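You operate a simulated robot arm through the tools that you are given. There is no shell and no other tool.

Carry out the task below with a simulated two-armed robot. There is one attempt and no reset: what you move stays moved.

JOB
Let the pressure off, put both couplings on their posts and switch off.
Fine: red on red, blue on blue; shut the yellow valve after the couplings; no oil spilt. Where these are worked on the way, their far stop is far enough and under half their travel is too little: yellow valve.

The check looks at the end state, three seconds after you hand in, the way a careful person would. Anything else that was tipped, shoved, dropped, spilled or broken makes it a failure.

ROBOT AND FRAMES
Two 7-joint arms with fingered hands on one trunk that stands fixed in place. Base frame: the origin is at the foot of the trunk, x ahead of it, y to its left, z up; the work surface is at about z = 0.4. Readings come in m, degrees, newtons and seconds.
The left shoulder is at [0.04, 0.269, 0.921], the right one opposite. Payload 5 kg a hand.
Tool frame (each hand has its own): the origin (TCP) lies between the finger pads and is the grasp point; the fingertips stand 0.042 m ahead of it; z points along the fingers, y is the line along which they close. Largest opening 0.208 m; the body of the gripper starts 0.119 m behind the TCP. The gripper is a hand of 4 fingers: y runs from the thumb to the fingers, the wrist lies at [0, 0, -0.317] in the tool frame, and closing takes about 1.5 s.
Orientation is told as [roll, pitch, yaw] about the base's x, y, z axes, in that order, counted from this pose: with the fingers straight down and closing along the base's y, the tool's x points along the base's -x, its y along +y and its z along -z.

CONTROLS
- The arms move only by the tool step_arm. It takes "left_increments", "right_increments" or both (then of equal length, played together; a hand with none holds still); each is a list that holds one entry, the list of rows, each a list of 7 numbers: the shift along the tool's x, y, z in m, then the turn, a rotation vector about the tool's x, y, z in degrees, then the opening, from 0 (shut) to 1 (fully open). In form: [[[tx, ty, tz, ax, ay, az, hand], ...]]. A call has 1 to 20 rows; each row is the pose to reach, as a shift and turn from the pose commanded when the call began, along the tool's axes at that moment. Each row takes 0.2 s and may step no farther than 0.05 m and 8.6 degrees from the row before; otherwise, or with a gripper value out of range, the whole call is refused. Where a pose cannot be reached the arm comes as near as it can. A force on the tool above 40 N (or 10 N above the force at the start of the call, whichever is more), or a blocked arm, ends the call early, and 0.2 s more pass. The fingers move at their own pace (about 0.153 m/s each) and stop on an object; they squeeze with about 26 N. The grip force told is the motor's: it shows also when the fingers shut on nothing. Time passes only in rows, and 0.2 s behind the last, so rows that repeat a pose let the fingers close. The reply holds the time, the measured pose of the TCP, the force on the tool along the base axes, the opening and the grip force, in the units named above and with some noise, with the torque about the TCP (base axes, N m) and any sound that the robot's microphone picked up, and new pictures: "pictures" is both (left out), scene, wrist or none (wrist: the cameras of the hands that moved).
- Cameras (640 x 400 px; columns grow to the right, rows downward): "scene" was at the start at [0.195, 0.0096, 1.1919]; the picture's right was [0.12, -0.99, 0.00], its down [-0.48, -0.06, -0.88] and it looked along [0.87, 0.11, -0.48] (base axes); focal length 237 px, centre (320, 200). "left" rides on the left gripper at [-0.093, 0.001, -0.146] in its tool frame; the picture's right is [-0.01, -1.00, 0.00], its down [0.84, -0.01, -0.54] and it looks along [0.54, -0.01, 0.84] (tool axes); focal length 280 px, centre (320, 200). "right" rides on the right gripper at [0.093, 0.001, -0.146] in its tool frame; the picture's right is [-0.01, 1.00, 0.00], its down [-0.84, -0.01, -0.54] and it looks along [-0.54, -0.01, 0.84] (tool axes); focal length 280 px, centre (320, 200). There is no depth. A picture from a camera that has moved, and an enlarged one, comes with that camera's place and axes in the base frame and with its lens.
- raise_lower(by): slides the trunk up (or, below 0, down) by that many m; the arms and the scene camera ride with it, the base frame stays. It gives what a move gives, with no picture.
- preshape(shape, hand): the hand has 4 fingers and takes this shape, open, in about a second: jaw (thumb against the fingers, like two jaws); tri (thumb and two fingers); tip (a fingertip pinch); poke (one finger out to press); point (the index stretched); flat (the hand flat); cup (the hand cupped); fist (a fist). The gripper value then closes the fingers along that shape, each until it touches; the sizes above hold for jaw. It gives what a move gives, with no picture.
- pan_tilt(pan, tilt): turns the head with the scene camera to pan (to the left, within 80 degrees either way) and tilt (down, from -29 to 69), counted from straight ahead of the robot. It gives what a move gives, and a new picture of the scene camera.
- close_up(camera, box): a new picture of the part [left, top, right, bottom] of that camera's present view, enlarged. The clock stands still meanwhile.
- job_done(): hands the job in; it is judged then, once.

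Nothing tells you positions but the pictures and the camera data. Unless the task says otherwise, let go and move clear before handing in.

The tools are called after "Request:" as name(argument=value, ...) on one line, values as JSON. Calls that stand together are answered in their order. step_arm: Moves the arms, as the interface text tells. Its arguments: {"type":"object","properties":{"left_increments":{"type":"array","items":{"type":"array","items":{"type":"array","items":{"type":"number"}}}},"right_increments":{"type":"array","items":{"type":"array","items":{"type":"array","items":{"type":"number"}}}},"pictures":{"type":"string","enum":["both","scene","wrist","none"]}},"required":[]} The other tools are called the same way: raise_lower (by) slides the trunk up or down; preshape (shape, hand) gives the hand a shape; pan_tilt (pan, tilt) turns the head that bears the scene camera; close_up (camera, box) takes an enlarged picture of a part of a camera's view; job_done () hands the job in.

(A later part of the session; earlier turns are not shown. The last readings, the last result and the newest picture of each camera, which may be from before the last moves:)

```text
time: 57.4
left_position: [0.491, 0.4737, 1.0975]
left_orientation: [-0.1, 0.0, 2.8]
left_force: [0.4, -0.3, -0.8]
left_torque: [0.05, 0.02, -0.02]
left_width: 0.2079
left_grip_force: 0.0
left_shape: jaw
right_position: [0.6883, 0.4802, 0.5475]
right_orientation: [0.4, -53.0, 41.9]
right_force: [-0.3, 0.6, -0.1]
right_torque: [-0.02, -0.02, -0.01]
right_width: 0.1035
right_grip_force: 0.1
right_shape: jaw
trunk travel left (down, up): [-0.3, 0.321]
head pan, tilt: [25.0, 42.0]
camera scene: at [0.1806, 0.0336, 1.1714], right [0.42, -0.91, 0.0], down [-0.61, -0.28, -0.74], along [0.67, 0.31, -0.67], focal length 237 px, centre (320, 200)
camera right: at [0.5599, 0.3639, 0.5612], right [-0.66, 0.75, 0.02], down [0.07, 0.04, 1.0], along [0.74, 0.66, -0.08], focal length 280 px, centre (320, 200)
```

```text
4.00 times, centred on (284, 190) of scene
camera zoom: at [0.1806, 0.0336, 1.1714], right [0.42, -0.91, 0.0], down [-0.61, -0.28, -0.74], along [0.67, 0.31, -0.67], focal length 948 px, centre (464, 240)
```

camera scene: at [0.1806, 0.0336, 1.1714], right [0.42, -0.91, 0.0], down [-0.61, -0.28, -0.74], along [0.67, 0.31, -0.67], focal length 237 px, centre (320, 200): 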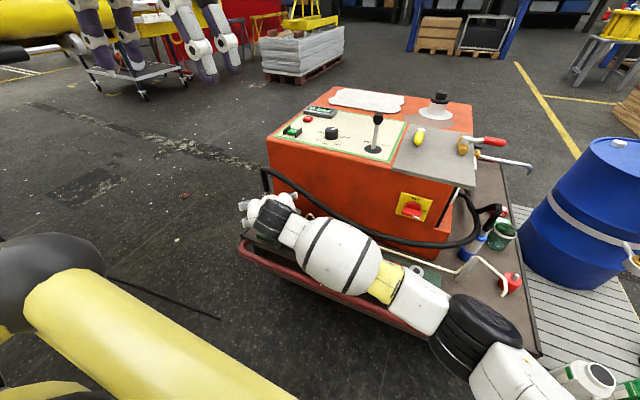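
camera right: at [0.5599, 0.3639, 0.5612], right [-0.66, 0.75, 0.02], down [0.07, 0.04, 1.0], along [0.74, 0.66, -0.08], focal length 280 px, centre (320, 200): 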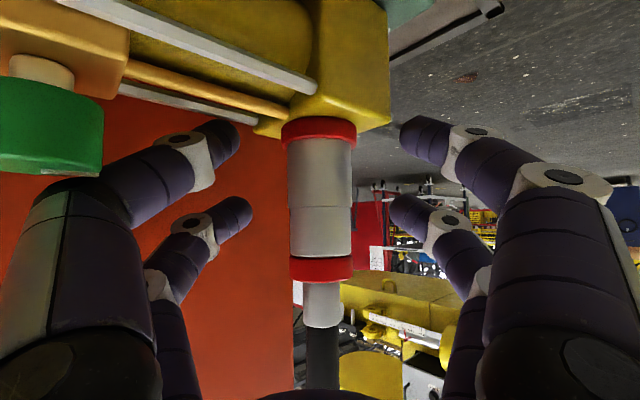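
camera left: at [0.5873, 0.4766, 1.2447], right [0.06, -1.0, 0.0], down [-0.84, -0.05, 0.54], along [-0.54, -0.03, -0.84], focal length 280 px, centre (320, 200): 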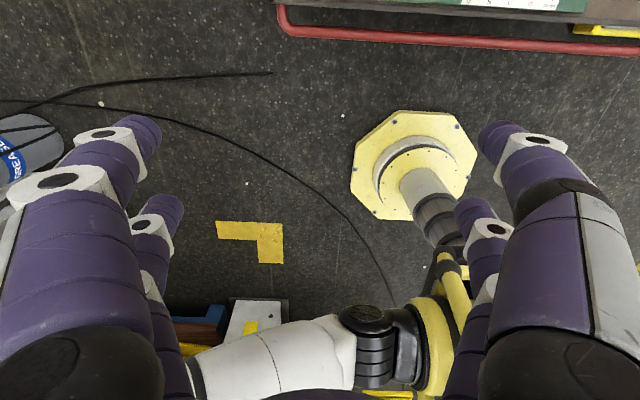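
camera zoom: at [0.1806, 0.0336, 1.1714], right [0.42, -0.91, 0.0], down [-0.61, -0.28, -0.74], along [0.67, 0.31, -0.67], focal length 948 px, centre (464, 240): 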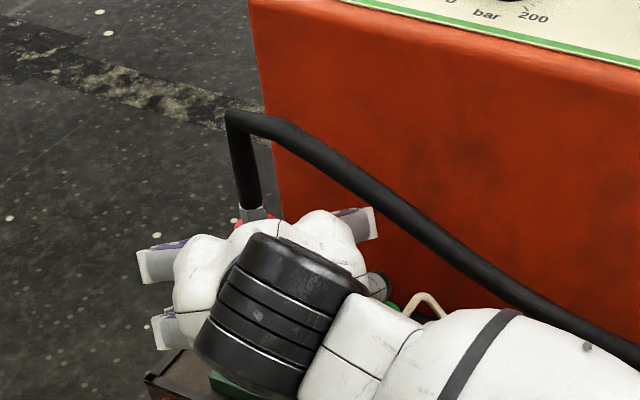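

The view matches the blue grip except about 6 mm lower. I'll raise that amount and close.

Request:
step_arm(right_increments=[[[-0.0052, 0, -0.0039, 0, 0, 0, 0.5], [-0.0052, 0, -0.0039, 0, 0, 0, 0.35], [-0.0052, 0, -0.0039, 0, 0, 0, 0.2], [-0.0052, 0, -0.0039, 0, 0, 0, 0], [-0.0052, 0, -0.0039, 0, 0, 0, 0], [-0.0052, 0, -0.0039, 0, 0, 0, 0], [-0.0052, 0, -0.0039, 0, 0, 0, 0], [-0.0052, 0, -0.0039, 0, 0, 0, 0]]], pictures="wrist")

```text
time: 59.2
left_position: [0.4907, 0.4725, 1.0983]
left_orientation: [-0.1, 0.0, 2.7]
left_force: [0.0, -0.2, 0.6]
left_torque: [-0.02, -0.01, -0.02]
left_width: 0.2078
left_grip_force: 0.1
left_shape: jaw
right_position: [0.6883, 0.4799, 0.5566]
right_orientation: [0.4, -53.1, 42.0]
right_force: [1.6, -0.1, 1.6]
right_torque: [0.02, -0.06, -0.13]
right_width: 0.0231
right_grip_force: 25.9
right_shape: jaw
trunk travel left (down, up): [-0.3, 0.321]
head pan, tilt: [25.0, 42.0]
camera right: at [0.5592, 0.364, 0.5698], right [-0.67, 0.75, 0.02], down [0.07, 0.04, 1.0], along [0.74, 0.66, -0.08], focal length 280 px, centre (320, 200)
```

right: 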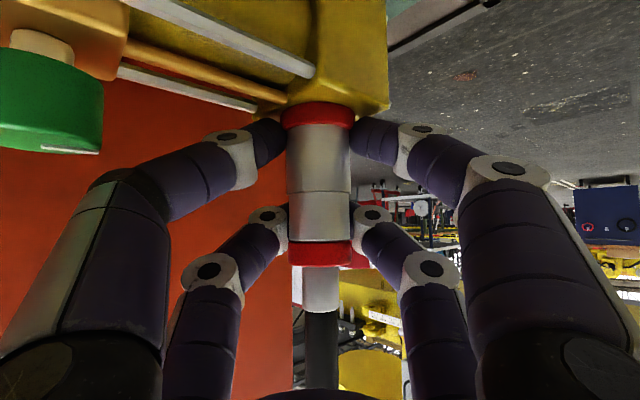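

Request:
step_arm(right_increments=[[[-0.008, 0, -0.006, 0, 0, 0, 0], [-0.016, 0, -0.012, 0, 0, 0, 0], [-0.024, 0, -0.018, 0, 0, 0, 0], [-0.032, 0, -0.024, 0, 0, 0, 0], [-0.04, 0, -0.03, 0, 0, 0, 0], [-0.0505, 0, -0.038, 0, 0, 0, 0]]], pictures="both")

Request:
close_up(camera="right", box=[220, 0, 420, 125])

```text
time: 60.6
left_position: [0.4909, 0.4727, 1.0975]
left_orientation: [-0.1, 0.1, 2.8]
left_force: [-0.6, 0.4, 0.6]
left_torque: [0.01, -0.01, 0.0]
left_width: 0.2078
left_grip_force: 0.0
left_shape: jaw
right_position: [0.6883, 0.4801, 0.6212]
right_orientation: [0.5, -53.1, 42.1]
right_force: [-0.1, -1.0, -3.5]
right_torque: [0.0, 0.0, 0.02]
right_width: 0.021
right_grip_force: 26.3
right_shape: jaw
trunk travel left (down, up): [-0.3, 0.321]
head pan, tilt: [25.0, 42.0]
camera scene: at [0.1806, 0.0339, 1.1717], right [0.42, -0.91, 0.0], down [-0.61, -0.28, -0.74], along [0.67, 0.31, -0.67], focal length 237 px, centre (320, 200)
camera right: at [0.5594, 0.3651, 0.6342], right [-0.67, 0.75, 0.02], down [0.07, 0.04, 1.0], along [0.74, 0.66, -0.08], focal length 280 px, centre (320, 200)
```

scene: 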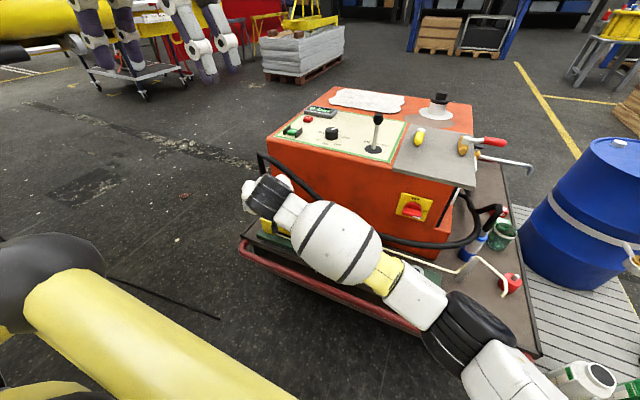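
right: 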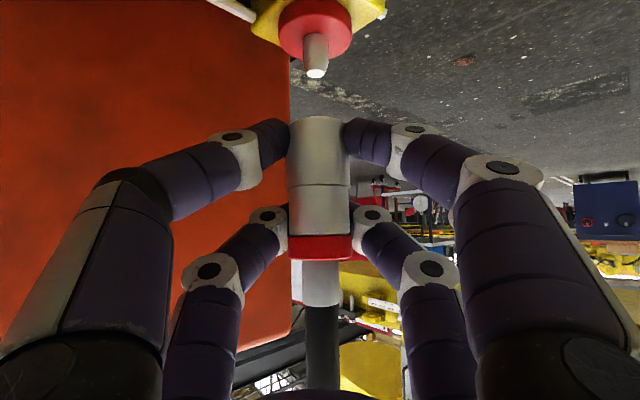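

```text
3.20 times, centred on (320, 62) of right
camera zoom: at [0.5594, 0.3651, 0.6342], right [-0.67, 0.75, 0.02], down [0.07, 0.04, 1.0], along [0.74, 0.66, -0.08], focal length 897 px, centre (320, 640)
```

zoom: 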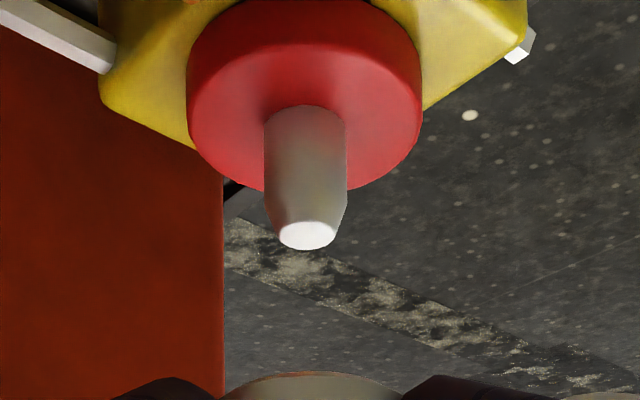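

The red coupling is off cleanly too. Lifting and carrying it to the right, clear of the unit's front.

Request:
step_arm(right_increments=[[[-0.0319, 0, -0.0241, 0, 0, 0, 0], [-0.0639, 0, -0.0481, 0, 0, 0, 0], [-0.0958, 0, -0.0722, 0, 0, 0, 0], [-0.0768, -0.0321, -0.0974, 0, 0, 0, 0], [-0.0578, -0.0642, -0.1227, 0, 0, 0, 0], [-0.0388, -0.0963, -0.1479, 0, 0, 0, 0], [-0.0198, -0.1284, -0.1731, 0, 0, 0, 0], [-0.0007, -0.1605, -0.1984, 0, 0, 0, 0], [0.0183, -0.1926, -0.2236, 0, 0, 0, 0], [0.0373, -0.2247, -0.2488, 0, 0, 0, 0], [0.0563, -0.2568, -0.274, 0, 0, 0, 0], [0.0753, -0.2889, -0.2993, 0, 0, 0, 0], [0.0943, -0.321, -0.3245, 0, 0, 0, 0]]], pictures="both")

```text
time: 63.4
left_position: [0.4921, 0.4734, 1.0996]
left_orientation: [-0.2, 0.0, 2.7]
left_force: [1.5, -0.8, -0.5]
left_torque: [0.05, 0.0, 0.04]
left_width: 0.2081
left_grip_force: 0.0
left_shape: jaw
right_position: [0.6711, 0.0266, 0.7378]
right_orientation: [0.4, -53.0, 42.0]
right_force: [0.8, 0.1, -2.9]
right_torque: [-0.03, 0.02, 0.0]
right_width: 0.0207
right_grip_force: 26.0
right_shape: jaw
trunk travel left (down, up): [-0.3, 0.321]
head pan, tilt: [25.0, 42.0]
camera scene: at [0.1809, 0.0341, 1.1717], right [0.42, -0.91, 0.0], down [-0.61, -0.28, -0.74], along [0.67, 0.31, -0.67], focal length 237 px, centre (320, 200)
camera right: at [0.5422, -0.089, 0.7511], right [-0.67, 0.75, 0.02], down [0.07, 0.04, 1.0], along [0.74, 0.67, -0.08], focal length 280 px, centre (320, 200)
```

scene: 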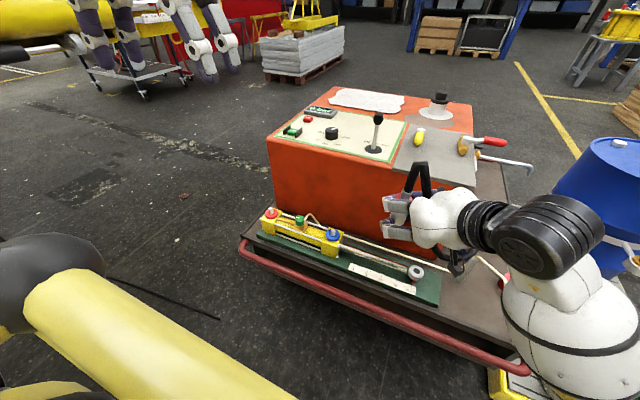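
right: 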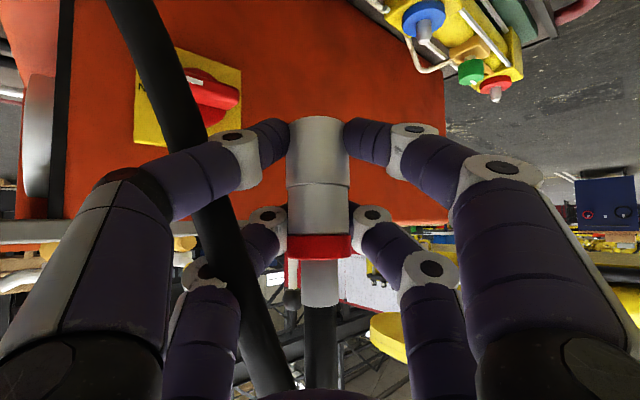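

Request:
step_arm(right_increments=[[[0.016, -0.0344, -0.0212, -1.153, 0, -0.869, 0], [0.0319, -0.0689, -0.0423, -2.307, 0, -1.738, 0], [0.0479, -0.1033, -0.0635, -3.46, 0, -2.607, 0], [0.0638, -0.1377, -0.0847, -4.613, 0, -3.476, 0], [0.0798, -0.1722, -0.1058, -5.767, 0, -4.344, 0], [0.0957, -0.2066, -0.127, -6.92, 0, -5.213, 0], [0.1117, -0.241, -0.1482, -8.073, 0, -6.082, 0], [0.1276, -0.2755, -0.1693, -9.227, 0, -6.951, 0], [0.1436, -0.3099, -0.1905, -10.38, 0, -7.82, 0]]], pictures="wrist")

Request:
pan_tilt(pan=-15, tilt=42)

```text
time: 65.4
left_position: [0.4903, 0.4722, 1.098]
left_orientation: [-0.1, 0.0, 2.6]
left_force: [-0.4, 0.1, 0.4]
left_torque: [0.04, -0.03, 0.0]
left_width: 0.2078
left_grip_force: 0.0
left_shape: jaw
right_position: [0.6993, -0.3597, 0.7395]
right_orientation: [0.4, -53.1, 55.1]
right_force: [0.4, 1.3, -3.7]
right_torque: [-0.04, 0.03, -0.02]
right_width: 0.0208
right_grip_force: 26.0
right_shape: jaw
trunk travel left (down, up): [-0.3, 0.321]
head pan, tilt: [25.0, 42.0]
camera right: at [0.6004, -0.5019, 0.7524], right [-0.82, 0.58, 0.02], down [0.06, 0.05, 1.0], along [0.57, 0.82, -0.07], focal length 280 px, centre (320, 200)
```

right: 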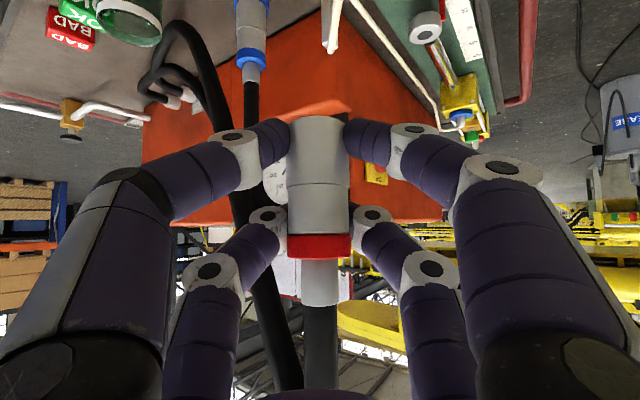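

```text
time: 66.5
left_position: [0.4918, 0.4731, 1.0996]
left_orientation: [-0.1, 0.0, 2.8]
left_force: [0.5, -0.2, 0.9]
left_torque: [-0.02, -0.03, 0.0]
left_width: 0.208
left_grip_force: 0.1
left_shape: jaw
right_position: [0.7006, -0.3598, 0.74]
right_orientation: [0.4, -53.1, 55.0]
right_force: [-0.2, -0.2, -4.3]
right_torque: [0.0, 0.01, 0.01]
right_width: 0.0206
right_grip_force: 26.0
right_shape: jaw
trunk travel left (down, up): [-0.3, 0.321]
head pan, tilt: [-15.0, 42.0]
camera scene: at [0.1857, -0.0231, 1.1716], right [-0.26, -0.97, 0.0], down [-0.65, 0.17, -0.74], along [0.72, -0.19, -0.67], focal length 237 px, centre (320, 200)
```

scene: 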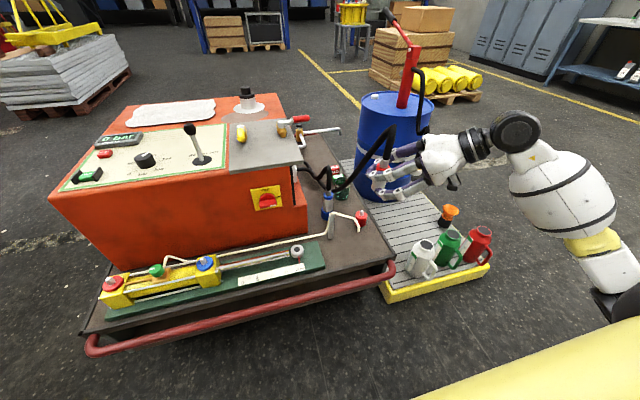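

Request:
step_arm(right_increments=[[[0.0209, -0.0212, 0.0271, 0, 0, 0, 0], [0.0418, -0.0424, 0.0542, 0, 0, 0, 0], [0.0627, -0.0635, 0.0814, 0, 0, 0, 0], [0.0836, -0.0847, 0.1085, 0, 0, 0, 0], [0.1045, -0.1059, 0.1356, 0, 0, 0, 0]]], pictures="both")

Request:
close_up(camera="right", box=[220, 0, 420, 125])

```text
time: 67.7
left_position: [0.4921, 0.4724, 1.0984]
left_orientation: [-0.1, 0.1, 2.7]
left_force: [0.1, -0.3, -0.6]
left_torque: [0.01, 0.04, 0.0]
left_width: 0.2082
left_grip_force: 0.1
left_shape: jaw
right_position: [0.8127, -0.3851, 0.5711]
right_orientation: [0.3, -53.2, 54.8]
right_force: [-0.4, -0.7, -3.3]
right_torque: [-0.02, 0.02, 0.03]
right_width: 0.0206
right_grip_force: 26.0
right_shape: jaw
trunk travel left (down, up): [-0.3, 0.321]
head pan, tilt: [-15.0, 42.0]
camera scene: at [0.1857, -0.0233, 1.1715], right [-0.26, -0.97, 0.0], down [-0.65, 0.17, -0.74], along [0.72, -0.19, -0.67], focal length 237 px, centre (320, 200)
camera right: at [0.7131, -0.526, 0.5837], right [-0.82, 0.58, 0.02], down [0.06, 0.05, 1.0], along [0.58, 0.81, -0.07], focal length 280 px, centre (320, 200)
```

scene: 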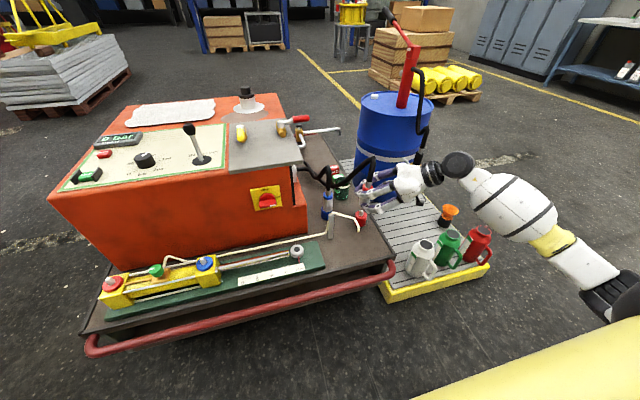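
right: 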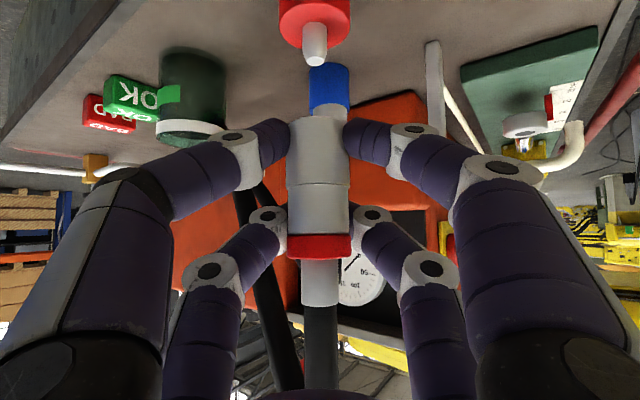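

```text
3.20 times, centred on (320, 62) of right
camera zoom: at [0.7131, -0.526, 0.5837], right [-0.82, 0.58, 0.02], down [0.06, 0.05, 1.0], along [0.58, 0.81, -0.07], focal length 897 px, centre (320, 640)
```

zoom: 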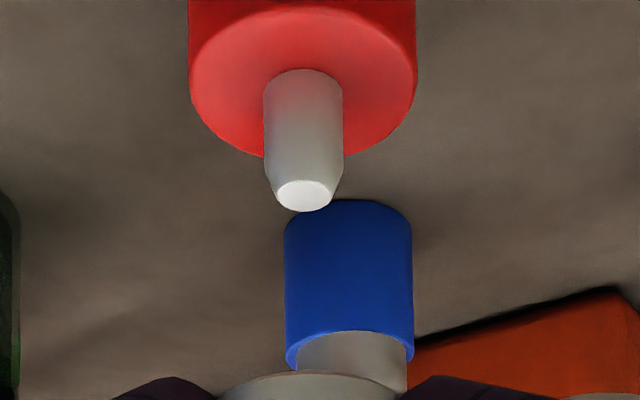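

The red pin matches to within about 7 mm in the forward direction. I'll correct that and drop to the reference height.

Request:
step_arm(right_increments=[[[0.003, -0.0003, 0.0066, 0, 0, 0, 0], [0.0059, -0.0005, 0.0132, 0, 0, 0, 0], [0.0059, -0.0005, 0.0132, 0, 0, 0, 0]]], pictures="none")

Request:
close_up(camera="right", box=[220, 0, 420, 125])

Request:
close_up(camera="scene", box=[310, 170, 406, 230])

```text
time: 68.5
left_position: [0.4915, 0.474, 1.0984]
left_orientation: [-0.1, 0.0, 2.7]
left_force: [0.2, 0.3, 0.8]
left_torque: [0.0, 0.02, -0.01]
left_width: 0.2081
left_grip_force: 0.2
left_shape: jaw
right_position: [0.8185, -0.3781, 0.5583]
right_orientation: [0.4, -53.1, 55.0]
right_force: [-0.1, 0.4, -2.8]
right_torque: [-0.04, 0.02, -0.02]
right_width: 0.0205
right_grip_force: 25.9
right_shape: jaw
trunk travel left (down, up): [-0.3, 0.321]
head pan, tilt: [-15.0, 42.0]
```

```text
3.20 times, centred on (320, 62) of right
camera zoom: at [0.7184, -0.5201, 0.5721], right [-0.82, 0.58, 0.02], down [0.06, 0.05, 1.0], along [0.57, 0.82, -0.08], focal length 897 px, centre (320, 640)
```

zoom: 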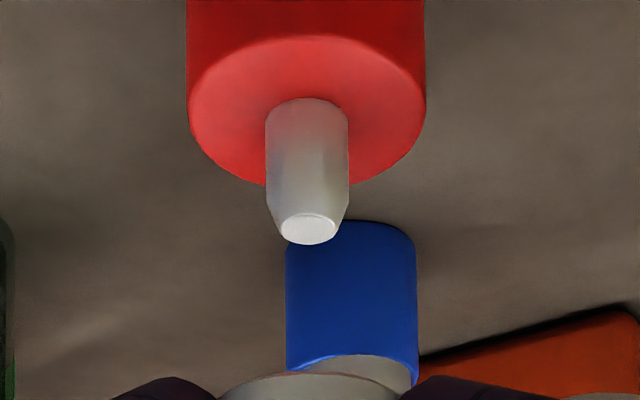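

```text
6.67 times, centred on (358, 200) of scene
camera zoom: at [0.1858, -0.0232, 1.1716], right [-0.26, -0.97, 0.0], down [-0.65, 0.17, -0.74], along [0.72, -0.19, -0.67], focal length 1580 px, centre (67, 200)
```

zoom: 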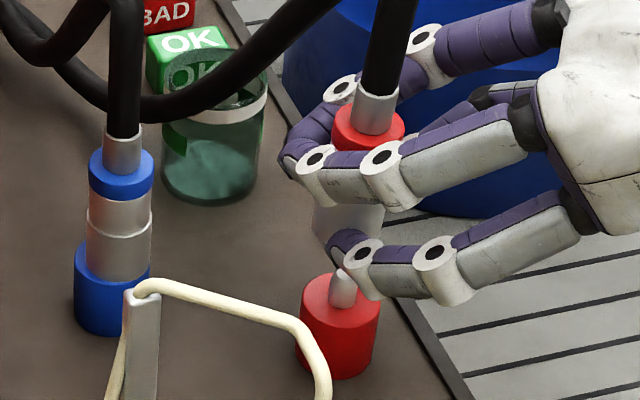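

Alignment matches the reference within about 1 mm. Lowering the red coupling onto its post.

Request:
step_arm(right_increments=[[[0.0087, 0, 0.0066, 0, 0, 0, 0], [0.0174, 0, 0.0131, 0, 0, 0, 0], [0.0262, 0, 0.0197, 0, 0, 0, 0], [0.0349, 0, 0.0263, 0, 0, 0, 0], [0.0436, 0, 0.0328, 0, 0, 0, 0], [0.0523, 0, 0.0394, 0, 0, 0, 0]]])

Request:
close_up(camera="right", box=[220, 50, 420, 175])

Request:
close_up(camera="scene", box=[310, 170, 406, 230])

```text
time: 69.9
left_position: [0.4906, 0.4729, 1.0991]
left_orientation: [-0.1, 0.0, 2.7]
left_force: [-1.0, 0.2, -0.2]
left_torque: [0.01, 0.04, 0.01]
left_width: 0.2078
left_grip_force: 0.0
left_shape: jaw
right_position: [0.8187, -0.3776, 0.4993]
right_orientation: [0.2, -53.3, 55.1]
right_force: [-6.9, -1.4, 13.0]
right_torque: [0.08, 0.49, 0.06]
right_width: 0.0212
right_grip_force: 26.3
right_shape: jaw
trunk travel left (down, up): [-0.3, 0.321]
head pan, tilt: [-15.0, 42.0]
camera scene: at [0.1847, -0.0229, 1.1722], right [-0.26, -0.97, 0.0], down [-0.65, 0.17, -0.74], along [0.72, -0.19, -0.67], focal length 237 px, centre (320, 200)
camera right: at [0.7182, -0.5197, 0.5109], right [-0.82, 0.58, 0.01], down [0.05, 0.05, 1.0], along [0.58, 0.81, -0.07], focal length 280 px, centre (320, 200)
```

scene: 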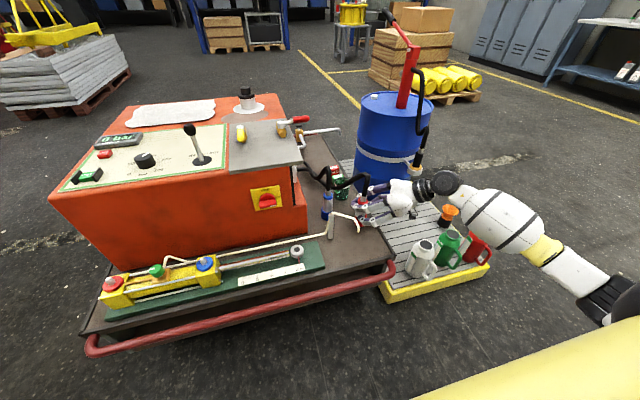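
right: 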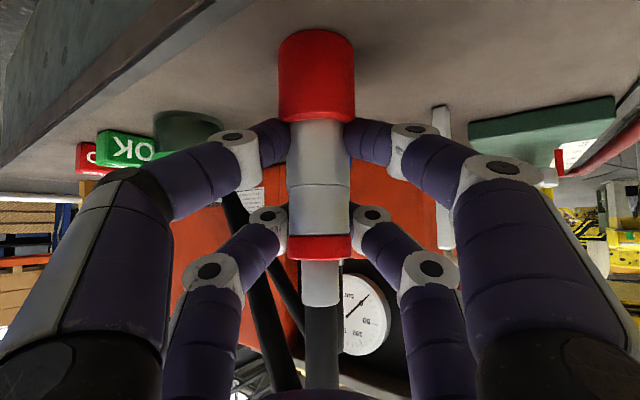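

```text
3.20 times, centred on (320, 112) of right
camera zoom: at [0.7182, -0.5197, 0.5109], right [-0.82, 0.58, 0.01], down [0.05, 0.05, 1.0], along [0.58, 0.81, -0.07], focal length 897 px, centre (320, 480)
```

zoom: 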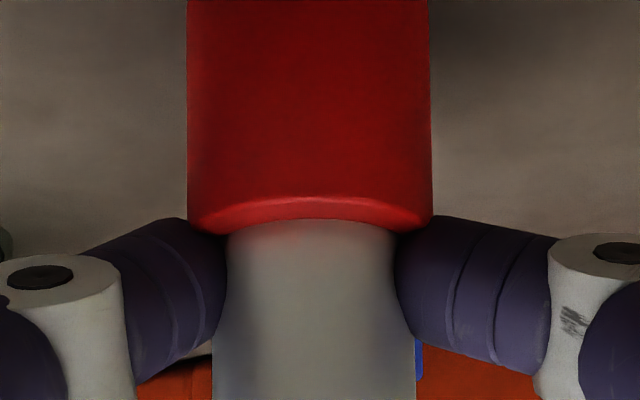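

```text
6.67 times, centred on (358, 200) of scene
camera zoom: at [0.1847, -0.0229, 1.1722], right [-0.26, -0.97, 0.0], down [-0.65, 0.17, -0.74], along [0.72, -0.19, -0.67], focal length 1580 px, centre (67, 200)
```

zoom: 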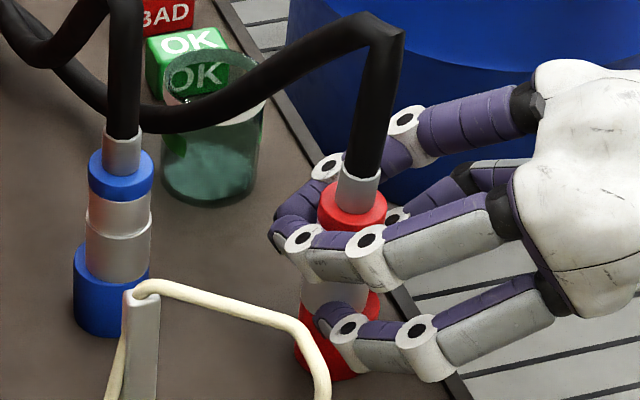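

It's flush with the post top. Releasing and checking.

Request:
step_arm(right_increments=[[[0, 0, 0, 0, 0, 0, 0.15], [0, 0, 0, 0, 0, 0, 0.22], [0, 0, 0, 0, 0, 0, 0.3], [0, 0, 0, 0, 0, 0, 0.3], [0, 0, 0, 0, 0, 0, 0.3]]])

Request:
close_up(camera="right", box=[220, 50, 420, 175])

Request:
close_up(camera="scene", box=[310, 170, 406, 230])

```text
time: 71.1
left_position: [0.4919, 0.4722, 1.0982]
left_orientation: [-0.1, 0.0, 2.8]
left_force: [-0.9, -0.3, 0.1]
left_torque: [0.0, -0.03, 0.04]
left_width: 0.208
left_grip_force: 0.0
left_shape: jaw
right_position: [0.8179, -0.3781, 0.4941]
right_orientation: [0.4, -53.1, 55.1]
right_force: [0.1, 0.0, 0.1]
right_torque: [0.04, -0.01, -0.01]
right_width: 0.0618
right_grip_force: 0.0
right_shape: jaw
trunk travel left (down, up): [-0.3, 0.321]
head pan, tilt: [-15.0, 42.0]
camera scene: at [0.1856, -0.0232, 1.1716], right [-0.26, -0.97, 0.0], down [-0.65, 0.17, -0.74], along [0.72, -0.19, -0.67], focal length 237 px, centre (320, 200)
camera right: at [0.718, -0.5198, 0.5078], right [-0.82, 0.58, 0.02], down [0.06, 0.05, 1.0], along [0.57, 0.81, -0.08], focal length 280 px, centre (320, 200)
```

scene: 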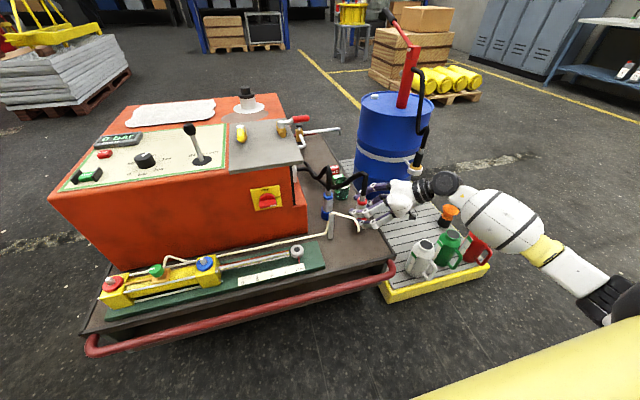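
right: 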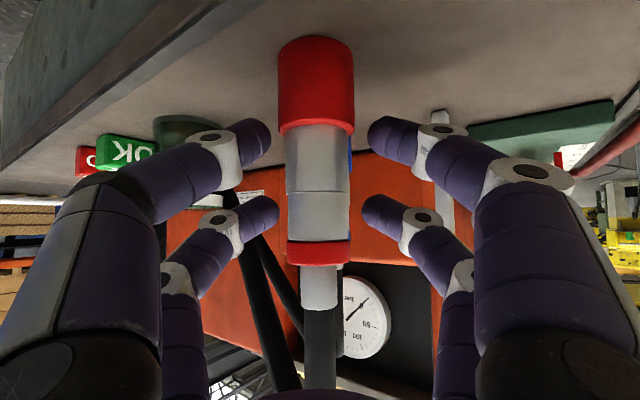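

```text
3.20 times, centred on (320, 112) of right
camera zoom: at [0.718, -0.5198, 0.5078], right [-0.82, 0.58, 0.02], down [0.06, 0.05, 1.0], along [0.57, 0.81, -0.08], focal length 897 px, centre (320, 480)
```

zoom: 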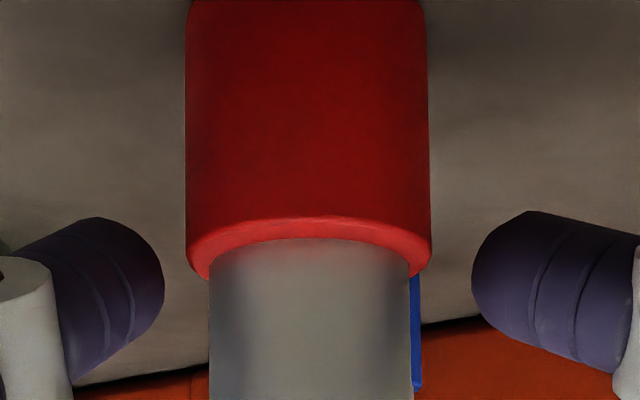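

```text
6.67 times, centred on (358, 200) of scene
camera zoom: at [0.1856, -0.0232, 1.1716], right [-0.26, -0.97, 0.0], down [-0.65, 0.17, -0.74], along [0.72, -0.19, -0.67], focal length 1580 px, centre (67, 200)
```

zoom: 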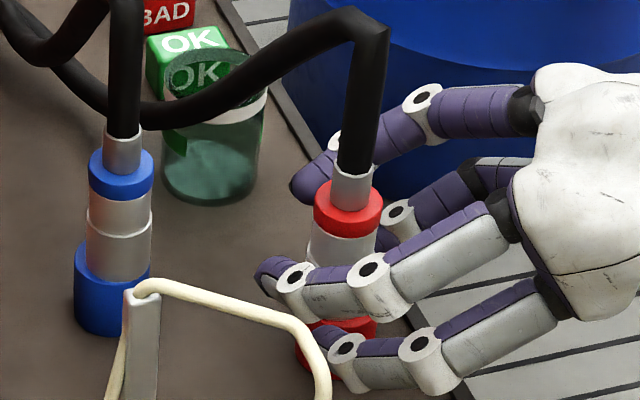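

The red coupling is seated. Backing out.

Request:
step_arm(right_increments=[[[0, 0, -0.03, 0, 0, 0, 0.3], [0, 0, -0.06, 0, 0, 0, 0.3], [0, 0, -0.09, 0, 0, 0, 0.3], [0, 0, -0.12, 0, 0, 0, 0.3], [0, 0, -0.15, 0, 0, 0, 0.3], [-0.03, 0, -0.18, 0, 0, 0, 0.3], [-0.07, 0, -0.21, 0, 0, 0, 0.3]]])

Request:
close_up(camera="scene", box=[280, 160, 408, 240])

Request:
close_up(camera="right", box=[160, 0, 480, 200])

```text
time: 72.7
left_position: [0.4915, 0.4735, 1.0993]
left_orientation: [-0.1, 0.1, 2.9]
left_force: [-0.2, 0.1, -0.3]
left_torque: [-0.08, -0.09, 0.0]
left_width: 0.2078
left_grip_force: 0.0
left_shape: jaw
right_position: [0.7471, -0.481, 0.6754]
right_orientation: [0.5, -53.1, 55.0]
right_force: [-0.5, 1.5, -0.8]
right_torque: [-0.03, 0.0, -0.09]
right_width: 0.0618
right_grip_force: 0.0
right_shape: jaw
trunk travel left (down, up): [-0.3, 0.321]
head pan, tilt: [-15.0, 42.0]
camera scene: at [0.1852, -0.0228, 1.1719], right [-0.26, -0.97, 0.0], down [-0.65, 0.17, -0.74], along [0.72, -0.19, -0.67], focal length 237 px, centre (320, 200)
camera right: at [0.6473, -0.6232, 0.6888], right [-0.82, 0.58, 0.02], down [0.06, 0.05, 1.0], along [0.57, 0.82, -0.08], focal length 280 px, centre (320, 200)
```

scene: 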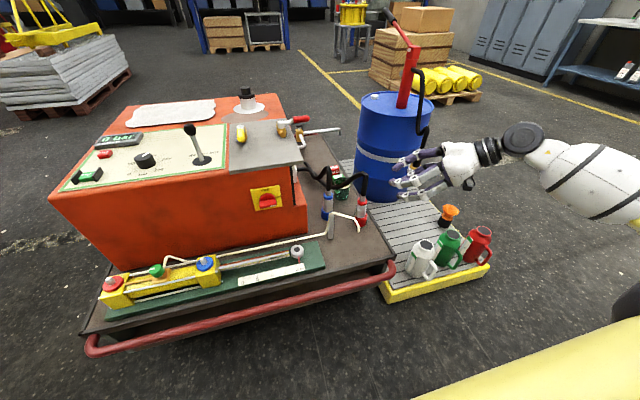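
right: 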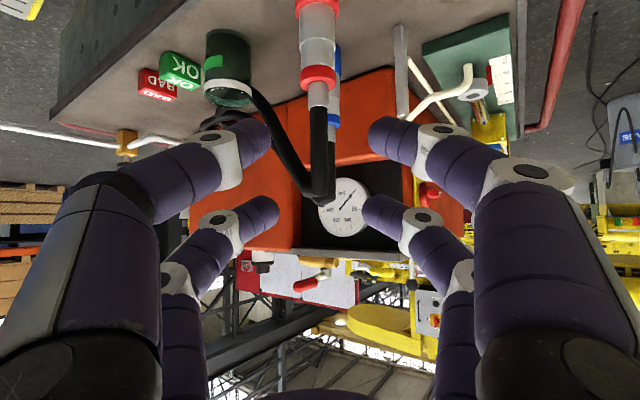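

```text
5.00 times, centred on (344, 200) of scene
camera zoom: at [0.1852, -0.0228, 1.1719], right [-0.26, -0.97, 0.0], down [-0.65, 0.17, -0.74], along [0.72, -0.19, -0.67], focal length 1185 px, centre (200, 200)
```

zoom: 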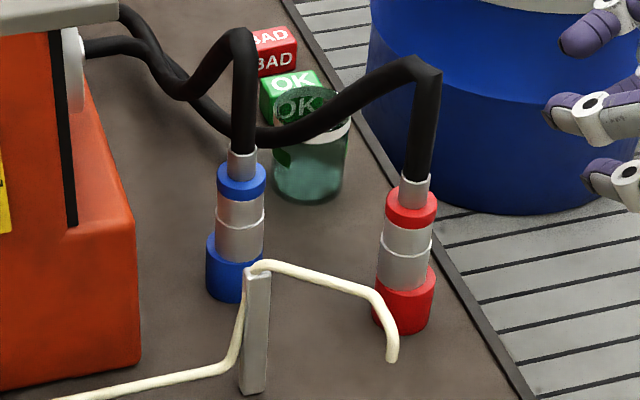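

```text
2.00 times, centred on (320, 100) of right
camera zoom: at [0.6473, -0.6232, 0.6888], right [-0.82, 0.58, 0.02], down [0.06, 0.05, 1.0], along [0.57, 0.82, -0.08], focal length 561 px, centre (320, 400)
```

zoom: 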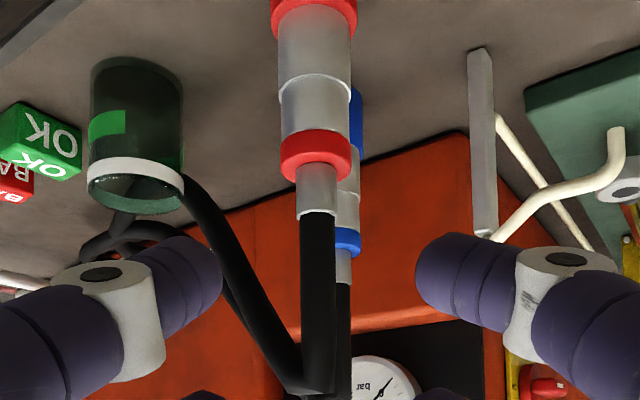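

Both couplings are on the right posts and nothing else was disturbed. Next is the main switch: I'll bring the right hand in front of it and turn it to face straight ahead.

Request:
step_arm(right_increments=[[[-0.019, 0.0355, 0.0128, 4.39, 0, 3.31, 0.5], [-0.038, 0.0711, 0.0255, 8.78, 0, 6.62, 0.5], [-0.057, 0.1066, 0.0383, 13.17, 0, 9.93, 0.5], [-0.076, 0.1421, 0.051, 17.56, 0, 13.24, 0.5], [-0.095, 0.1777, 0.0638, 21.95, 0, 16.55, 0.5], [-0.1141, 0.2132, 0.0766, 26.34, 0, 19.86, 0.5], [-0.1331, 0.2487, 0.0893, 30.73, 0, 23.17, 0.5], [-0.1521, 0.2842, 0.1021, 35.12, 0, 26.48, 0.5], [-0.1711, 0.3198, 0.1148, 39.51, 0, 29.79, 0.5], [-0.1901, 0.3553, 0.1276, 43.9, 0, 33.1, 0.5]]])

Request:
pan_tilt(pan=0, tilt=38)

Request:
close_up(camera="scene", box=[280, 160, 408, 240])

```text
time: 74.9
left_position: [0.4892, 0.4737, 1.0997]
left_orientation: [-0.3, -0.1, 2.8]
left_force: [-2.0, 0.8, 2.0]
left_torque: [-0.12, -0.29, -0.01]
left_width: 0.2079
left_grip_force: 0.0
left_shape: jaw
right_position: [0.6289, -0.1227, 0.7392]
right_orientation: [1.0, -53.2, 0.7]
right_force: [-1.9, 1.0, 3.1]
right_torque: [-0.09, 0.27, -0.07]
right_width: 0.1039
right_grip_force: 0.0
right_shape: jaw
right hand out of reach, approached as far as the arm can: row 6, 7, 8, 9, 10
trunk travel left (down, up): [-0.3, 0.321]
head pan, tilt: [-15.0, 42.0]
camera scene: at [0.1835, -0.0223, 1.1728], right [-0.26, -0.97, 0.0], down [-0.65, 0.17, -0.74], along [0.72, -0.19, -0.67], focal length 237 px, centre (320, 200)
camera right: at [0.4553, -0.1254, 0.7517], right [-0.02, 1.0, 0.02], down [0.07, -0.02, 1.0], along [1.0, 0.02, -0.07], focal length 280 px, centre (320, 200)
```

scene: 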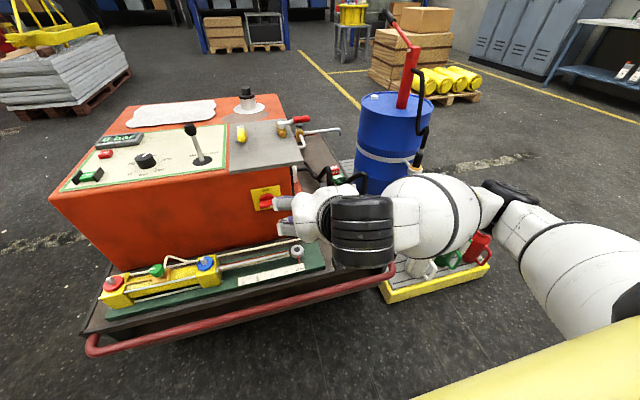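
right: 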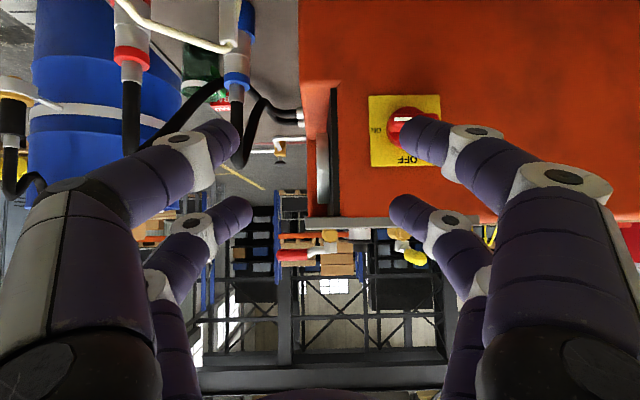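

```text
time: 75.6
left_position: [0.4912, 0.4723, 1.0983]
left_orientation: [-0.1, 0.0, 2.7]
left_force: [-0.6, 0.3, 0.3]
left_torque: [0.06, -0.04, 0.02]
left_width: 0.2079
left_grip_force: 0.0
left_shape: jaw
right_position: [0.6296, -0.1228, 0.7329]
right_orientation: [1.1, -52.7, 0.8]
right_force: [0.9, -0.1, -0.3]
right_torque: [-0.02, 0.01, 0.03]
right_width: 0.1038
right_grip_force: 0.0
right_shape: jaw
trunk travel left (down, up): [-0.3, 0.321]
head pan, tilt: [0.0, 38.0]
camera scene: at [0.191, -0.0018, 1.1777], right [0.0, -1.0, 0.0], down [-0.62, 0.0, -0.79], along [0.79, 0.0, -0.62], focal length 237 px, centre (320, 200)
```

scene: 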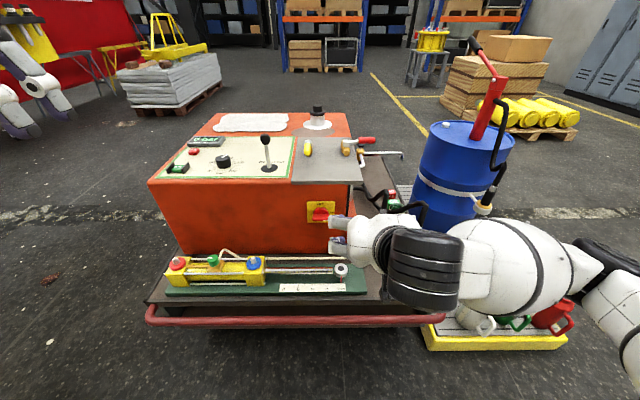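

```text
5.00 times, centred on (344, 200) of scene
camera zoom: at [0.191, -0.0018, 1.1777], right [0.0, -1.0, 0.0], down [-0.62, 0.0, -0.79], along [0.79, 0.0, -0.62], focal length 1185 px, centre (200, 200)
```

zoom: 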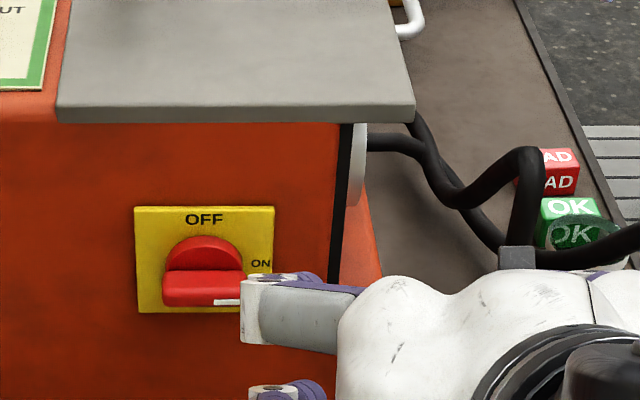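

The switch is visible in the wrist view. I'll level the hand so it points straight at the unit, centred on the switch.

Request:
step_arm(right_increments=[[[0.0093, 0.0195, 0.0134, 0, -6.2, 0, 0.5], [0.0186, 0.039, 0.0268, 0, -12.4, 0, 0.5], [0.0279, 0.0585, 0.0402, 0, -18.6, 0, 0.5], [0.0372, 0.078, 0.0535, 0, -24.8, 0, 0.5], [0.0465, 0.0975, 0.0669, 0, -31, 0, 0.5], [0.0558, 0.117, 0.0803, 0, -37.2, 0, 0.5]]])

```text
time: 77.0
left_position: [0.4878, 0.4745, 1.1003]
left_orientation: [-0.3, -0.3, 2.8]
left_force: [-4.2, 2.2, 1.5]
left_torque: [-0.31, -0.5, -0.02]
left_width: 0.2081
left_grip_force: 0.2
left_shape: jaw
right_position: [0.7, -0.0633, 0.8376]
right_orientation: [-11.8, -70.9, 14.7]
right_force: [-1.6, 1.7, 5.3]
right_torque: [-0.11, 0.59, -0.22]
right_width: 0.104
right_grip_force: 0.2
right_shape: jaw
right hand out of reach, approached as far as the arm can: row 1, 2, 3, 4, 5, 6
trunk travel left (down, up): [-0.3, 0.321]
head pan, tilt: [0.0, 38.0]
camera scene: at [0.1881, 0.0004, 1.179], right [0.0, -1.0, 0.0], down [-0.61, 0.0, -0.79], along [0.79, 0.0, -0.61], focal length 237 px, centre (320, 200)
camera right: at [0.5317, -0.0752, 0.7961], right [-0.06, 1.0, -0.05], down [-0.24, 0.04, 0.97], along [0.97, 0.07, 0.24], focal length 280 px, centre (320, 200)
```

scene: 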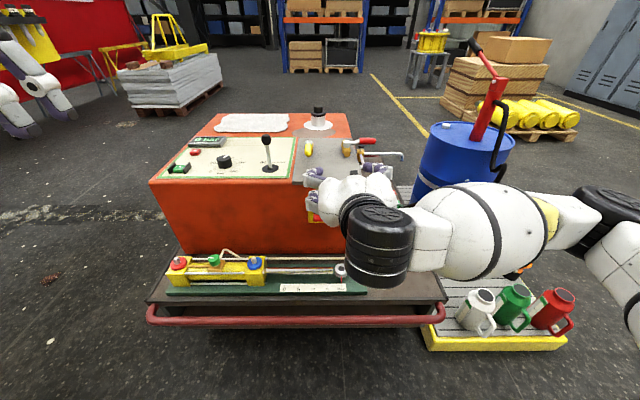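
right: 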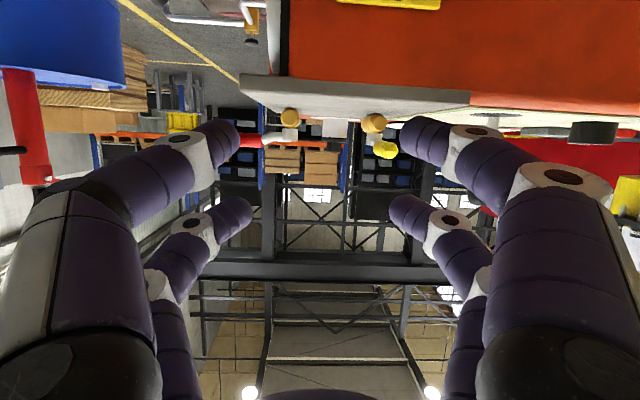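

The arm can't point level this close to the body, so I'll use a different approach. First I'll bring the hand back to a comfortable tilted pose.

Request:
step_arm(right_increments=[[[-0.0238, -0.0278, 0.0183, -4.02, 6.07, -1.35, 0.5], [-0.0477, -0.0557, 0.0367, -8.03, 12.13, -2.69, 0.5], [-0.0715, -0.0835, 0.055, -12.05, 18.2, -4.04, 0.5], [-0.0953, -0.1113, 0.0733, -16.07, 24.27, -5.38, 0.5], [-0.1192, -0.1392, 0.0917, -20.08, 30.33, -6.73, 0.5], [-0.143, -0.167, 0.11, -24.1, 36.4, -8.07, 0.5], [-0.143, -0.167, 0.11, -24.1, 36.4, -8.07, 0.5]]])

```text
time: 78.6
left_position: [0.4905, 0.4736, 1.0981]
left_orientation: [0.0, 0.0, 2.6]
left_force: [0.7, -0.3, -0.3]
left_torque: [-0.01, 0.05, 0.0]
left_width: 0.208
left_grip_force: 0.0
left_shape: jaw
right_position: [0.8611, -0.2075, 0.9474]
right_orientation: [5.4, -33.9, 24.1]
right_force: [0.1, -0.1, 0.1]
right_torque: [0.0, -0.02, 0.02]
right_width: 0.1044
right_grip_force: 0.0
right_shape: jaw
trunk travel left (down, up): [-0.3, 0.321]
head pan, tilt: [0.0, 38.0]
camera scene: at [0.1915, -0.0016, 1.1774], right [0.0, -1.0, 0.0], down [-0.62, 0.0, -0.79], along [0.79, 0.0, -0.62], focal length 237 px, centre (320, 200)
camera right: at [0.7217, -0.2839, 1.0163], right [-0.44, 0.89, 0.09], down [0.39, 0.11, 0.91], along [0.81, 0.44, -0.4], focal length 280 px, centre (320, 200)
```

scene: 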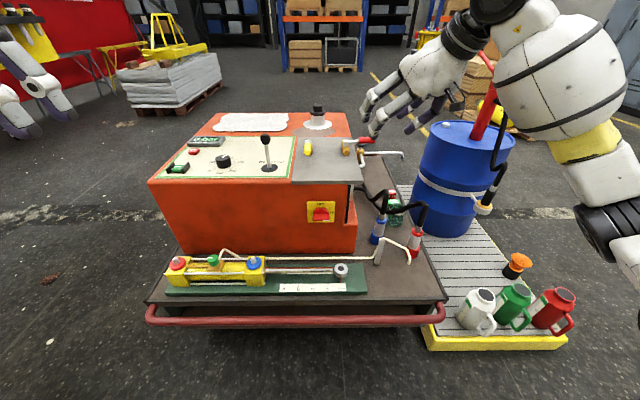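
right: 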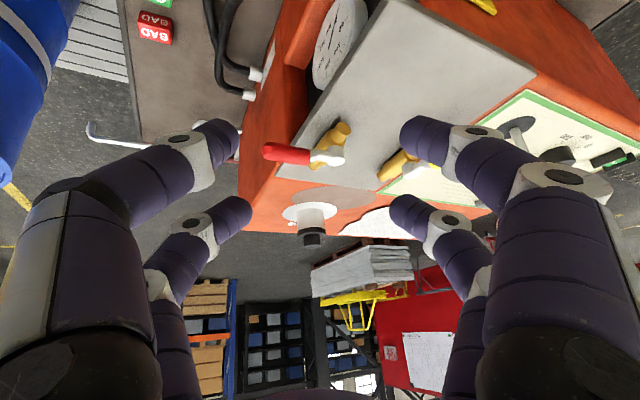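

The hand is in free air and nothing was touched. I'll move to a tilted pose in front of the unit, above the switch, then shape the finger.

Request:
step_arm(right_increments=[[[0.0251, 0.0298, 0.0094, 1.64, -3.82, 0.42, 1], [0.0502, 0.0596, 0.0189, 3.28, -7.64, 0.84, 1], [0.0754, 0.0894, 0.0283, 4.92, -11.46, 1.26, 1], [0.1005, 0.1192, 0.0378, 6.56, -15.28, 1.68, 1], [0.1256, 0.149, 0.0472, 8.2, -19.1, 2.1, 1]]], pictures="none")

Request:
preshape(hand="right", shape="poke")

Request:
close_up(camera="scene", box=[280, 130, 440, 230])

Request:
close_up(camera="right", box=[0, 0, 640, 400])

```text
time: 79.8
left_position: [0.4908, 0.4736, 1.0972]
left_orientation: [-0.1, 0.0, 2.8]
left_force: [0.4, 0.0, 0.3]
left_torque: [0.0, 0.11, 0.0]
left_width: 0.2078
left_grip_force: 0.1
left_shape: jaw
right_position: [0.7187, -0.1032, 0.8513]
right_orientation: [0.1, -52.9, 19.8]
right_force: [0.2, -1.2, -0.5]
right_torque: [0.0, 0.08, 0.09]
right_width: 0.2079
right_grip_force: 0.0
right_shape: jaw
trunk travel left (down, up): [-0.3, 0.321]
head pan, tilt: [0.0, 38.0]
```

```text
time: 80.7
left_position: [0.491, 0.4722, 1.0981]
left_orientation: [-0.1, 0.0, 2.9]
left_force: [0.2, -0.1, -0.1]
left_torque: [0.0, 0.02, 0.0]
left_width: 0.2079
left_grip_force: 0.0
left_shape: jaw
right_position: [0.7179, -0.1036, 0.8508]
right_orientation: [0.0, -52.9, 20.0]
right_force: [0.0, -0.7, 0.2]
right_torque: [-0.03, -0.01, 0.01]
right_width: 0.0
right_grip_force: 0.2
right_shape: poke
trunk travel left (down, up): [-0.3, 0.321]
head pan, tilt: [0.0, 38.0]
```

```text
4.00 times, centred on (360, 180) of scene
camera zoom: at [0.1911, -0.0015, 1.1776], right [0.0, -1.0, 0.0], down [-0.62, 0.0, -0.79], along [0.79, 0.0, -0.62], focal length 948 px, centre (160, 280)
```

zoom: 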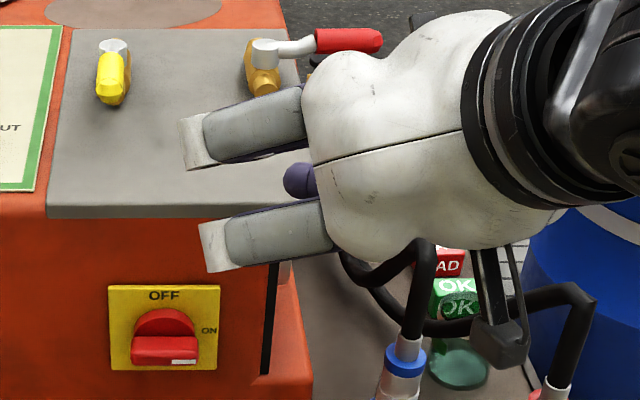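

```text
1.00 times, centred on (320, 200) of right (not enlarged: the box is as wide or as high as the picture)
camera zoom: at [0.5552, -0.1619, 0.8654], right [-0.33, 0.94, 0.01], down [0.08, 0.02, 1.0], along [0.94, 0.33, -0.08], focal length 280 px, centre (320, 200)
```

zoom: 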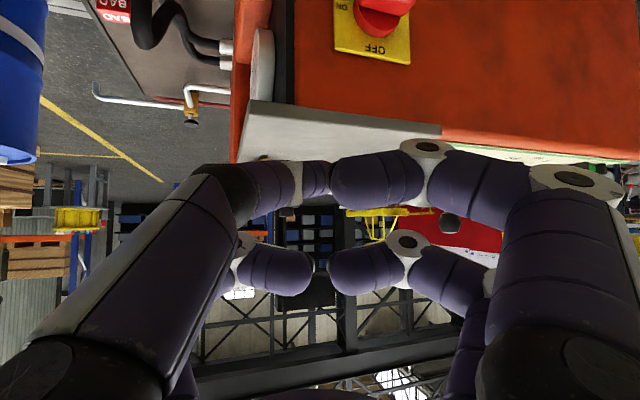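

Request:
preshape(hand="right", shape="point")

Request:
close_up(camera="scene", box=[280, 130, 440, 230])

Request:
close_up(camera="right", box=[0, 0, 640, 400])

```text
time: 81.6
left_position: [0.4907, 0.4729, 1.0986]
left_orientation: [-0.2, 0.0, 2.8]
left_force: [-0.6, 0.2, -0.3]
left_torque: [0.0, 0.02, 0.01]
left_width: 0.2078
left_grip_force: 0.1
left_shape: jaw
right_position: [0.7184, -0.103, 0.851]
right_orientation: [0.0, -52.8, 20.0]
right_force: [0.6, -0.2, -0.4]
right_torque: [0.0, -0.01, 0.0]
right_width: 0.2015
right_grip_force: 0.0
right_shape: point
trunk travel left (down, up): [-0.3, 0.321]
head pan, tilt: [0.0, 38.0]
```

```text
4.00 times, centred on (360, 180) of scene
camera zoom: at [0.1911, -0.0015, 1.1776], right [0.0, -1.0, 0.0], down [-0.62, 0.0, -0.79], along [0.79, 0.0, -0.62], focal length 948 px, centre (160, 280)
```

zoom: 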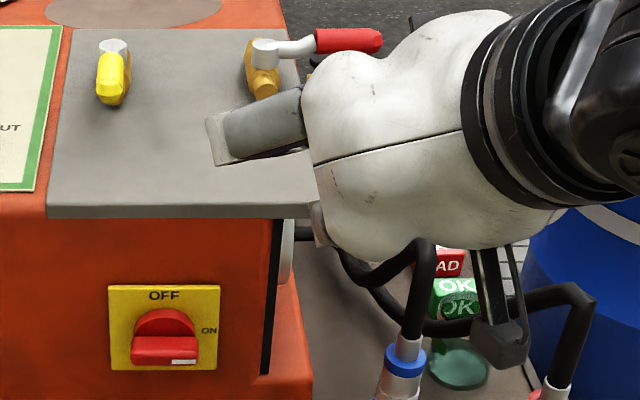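

```text
1.00 times, centred on (320, 200) of right (not enlarged: the box is as wide or as high as the picture)
camera zoom: at [0.5552, -0.1619, 0.8655], right [-0.33, 0.94, 0.01], down [0.08, 0.02, 1.0], along [0.94, 0.33, -0.08], focal length 280 px, centre (320, 200)
```

zoom: 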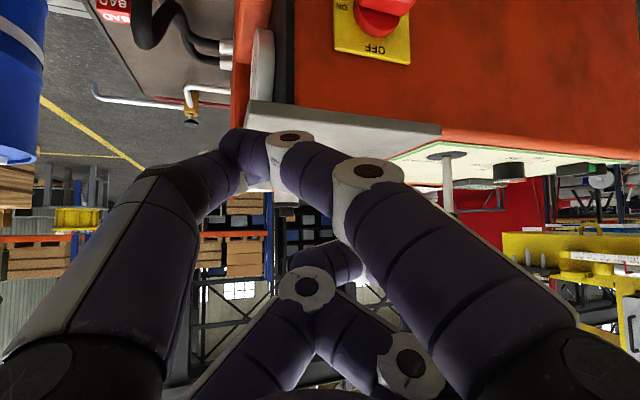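

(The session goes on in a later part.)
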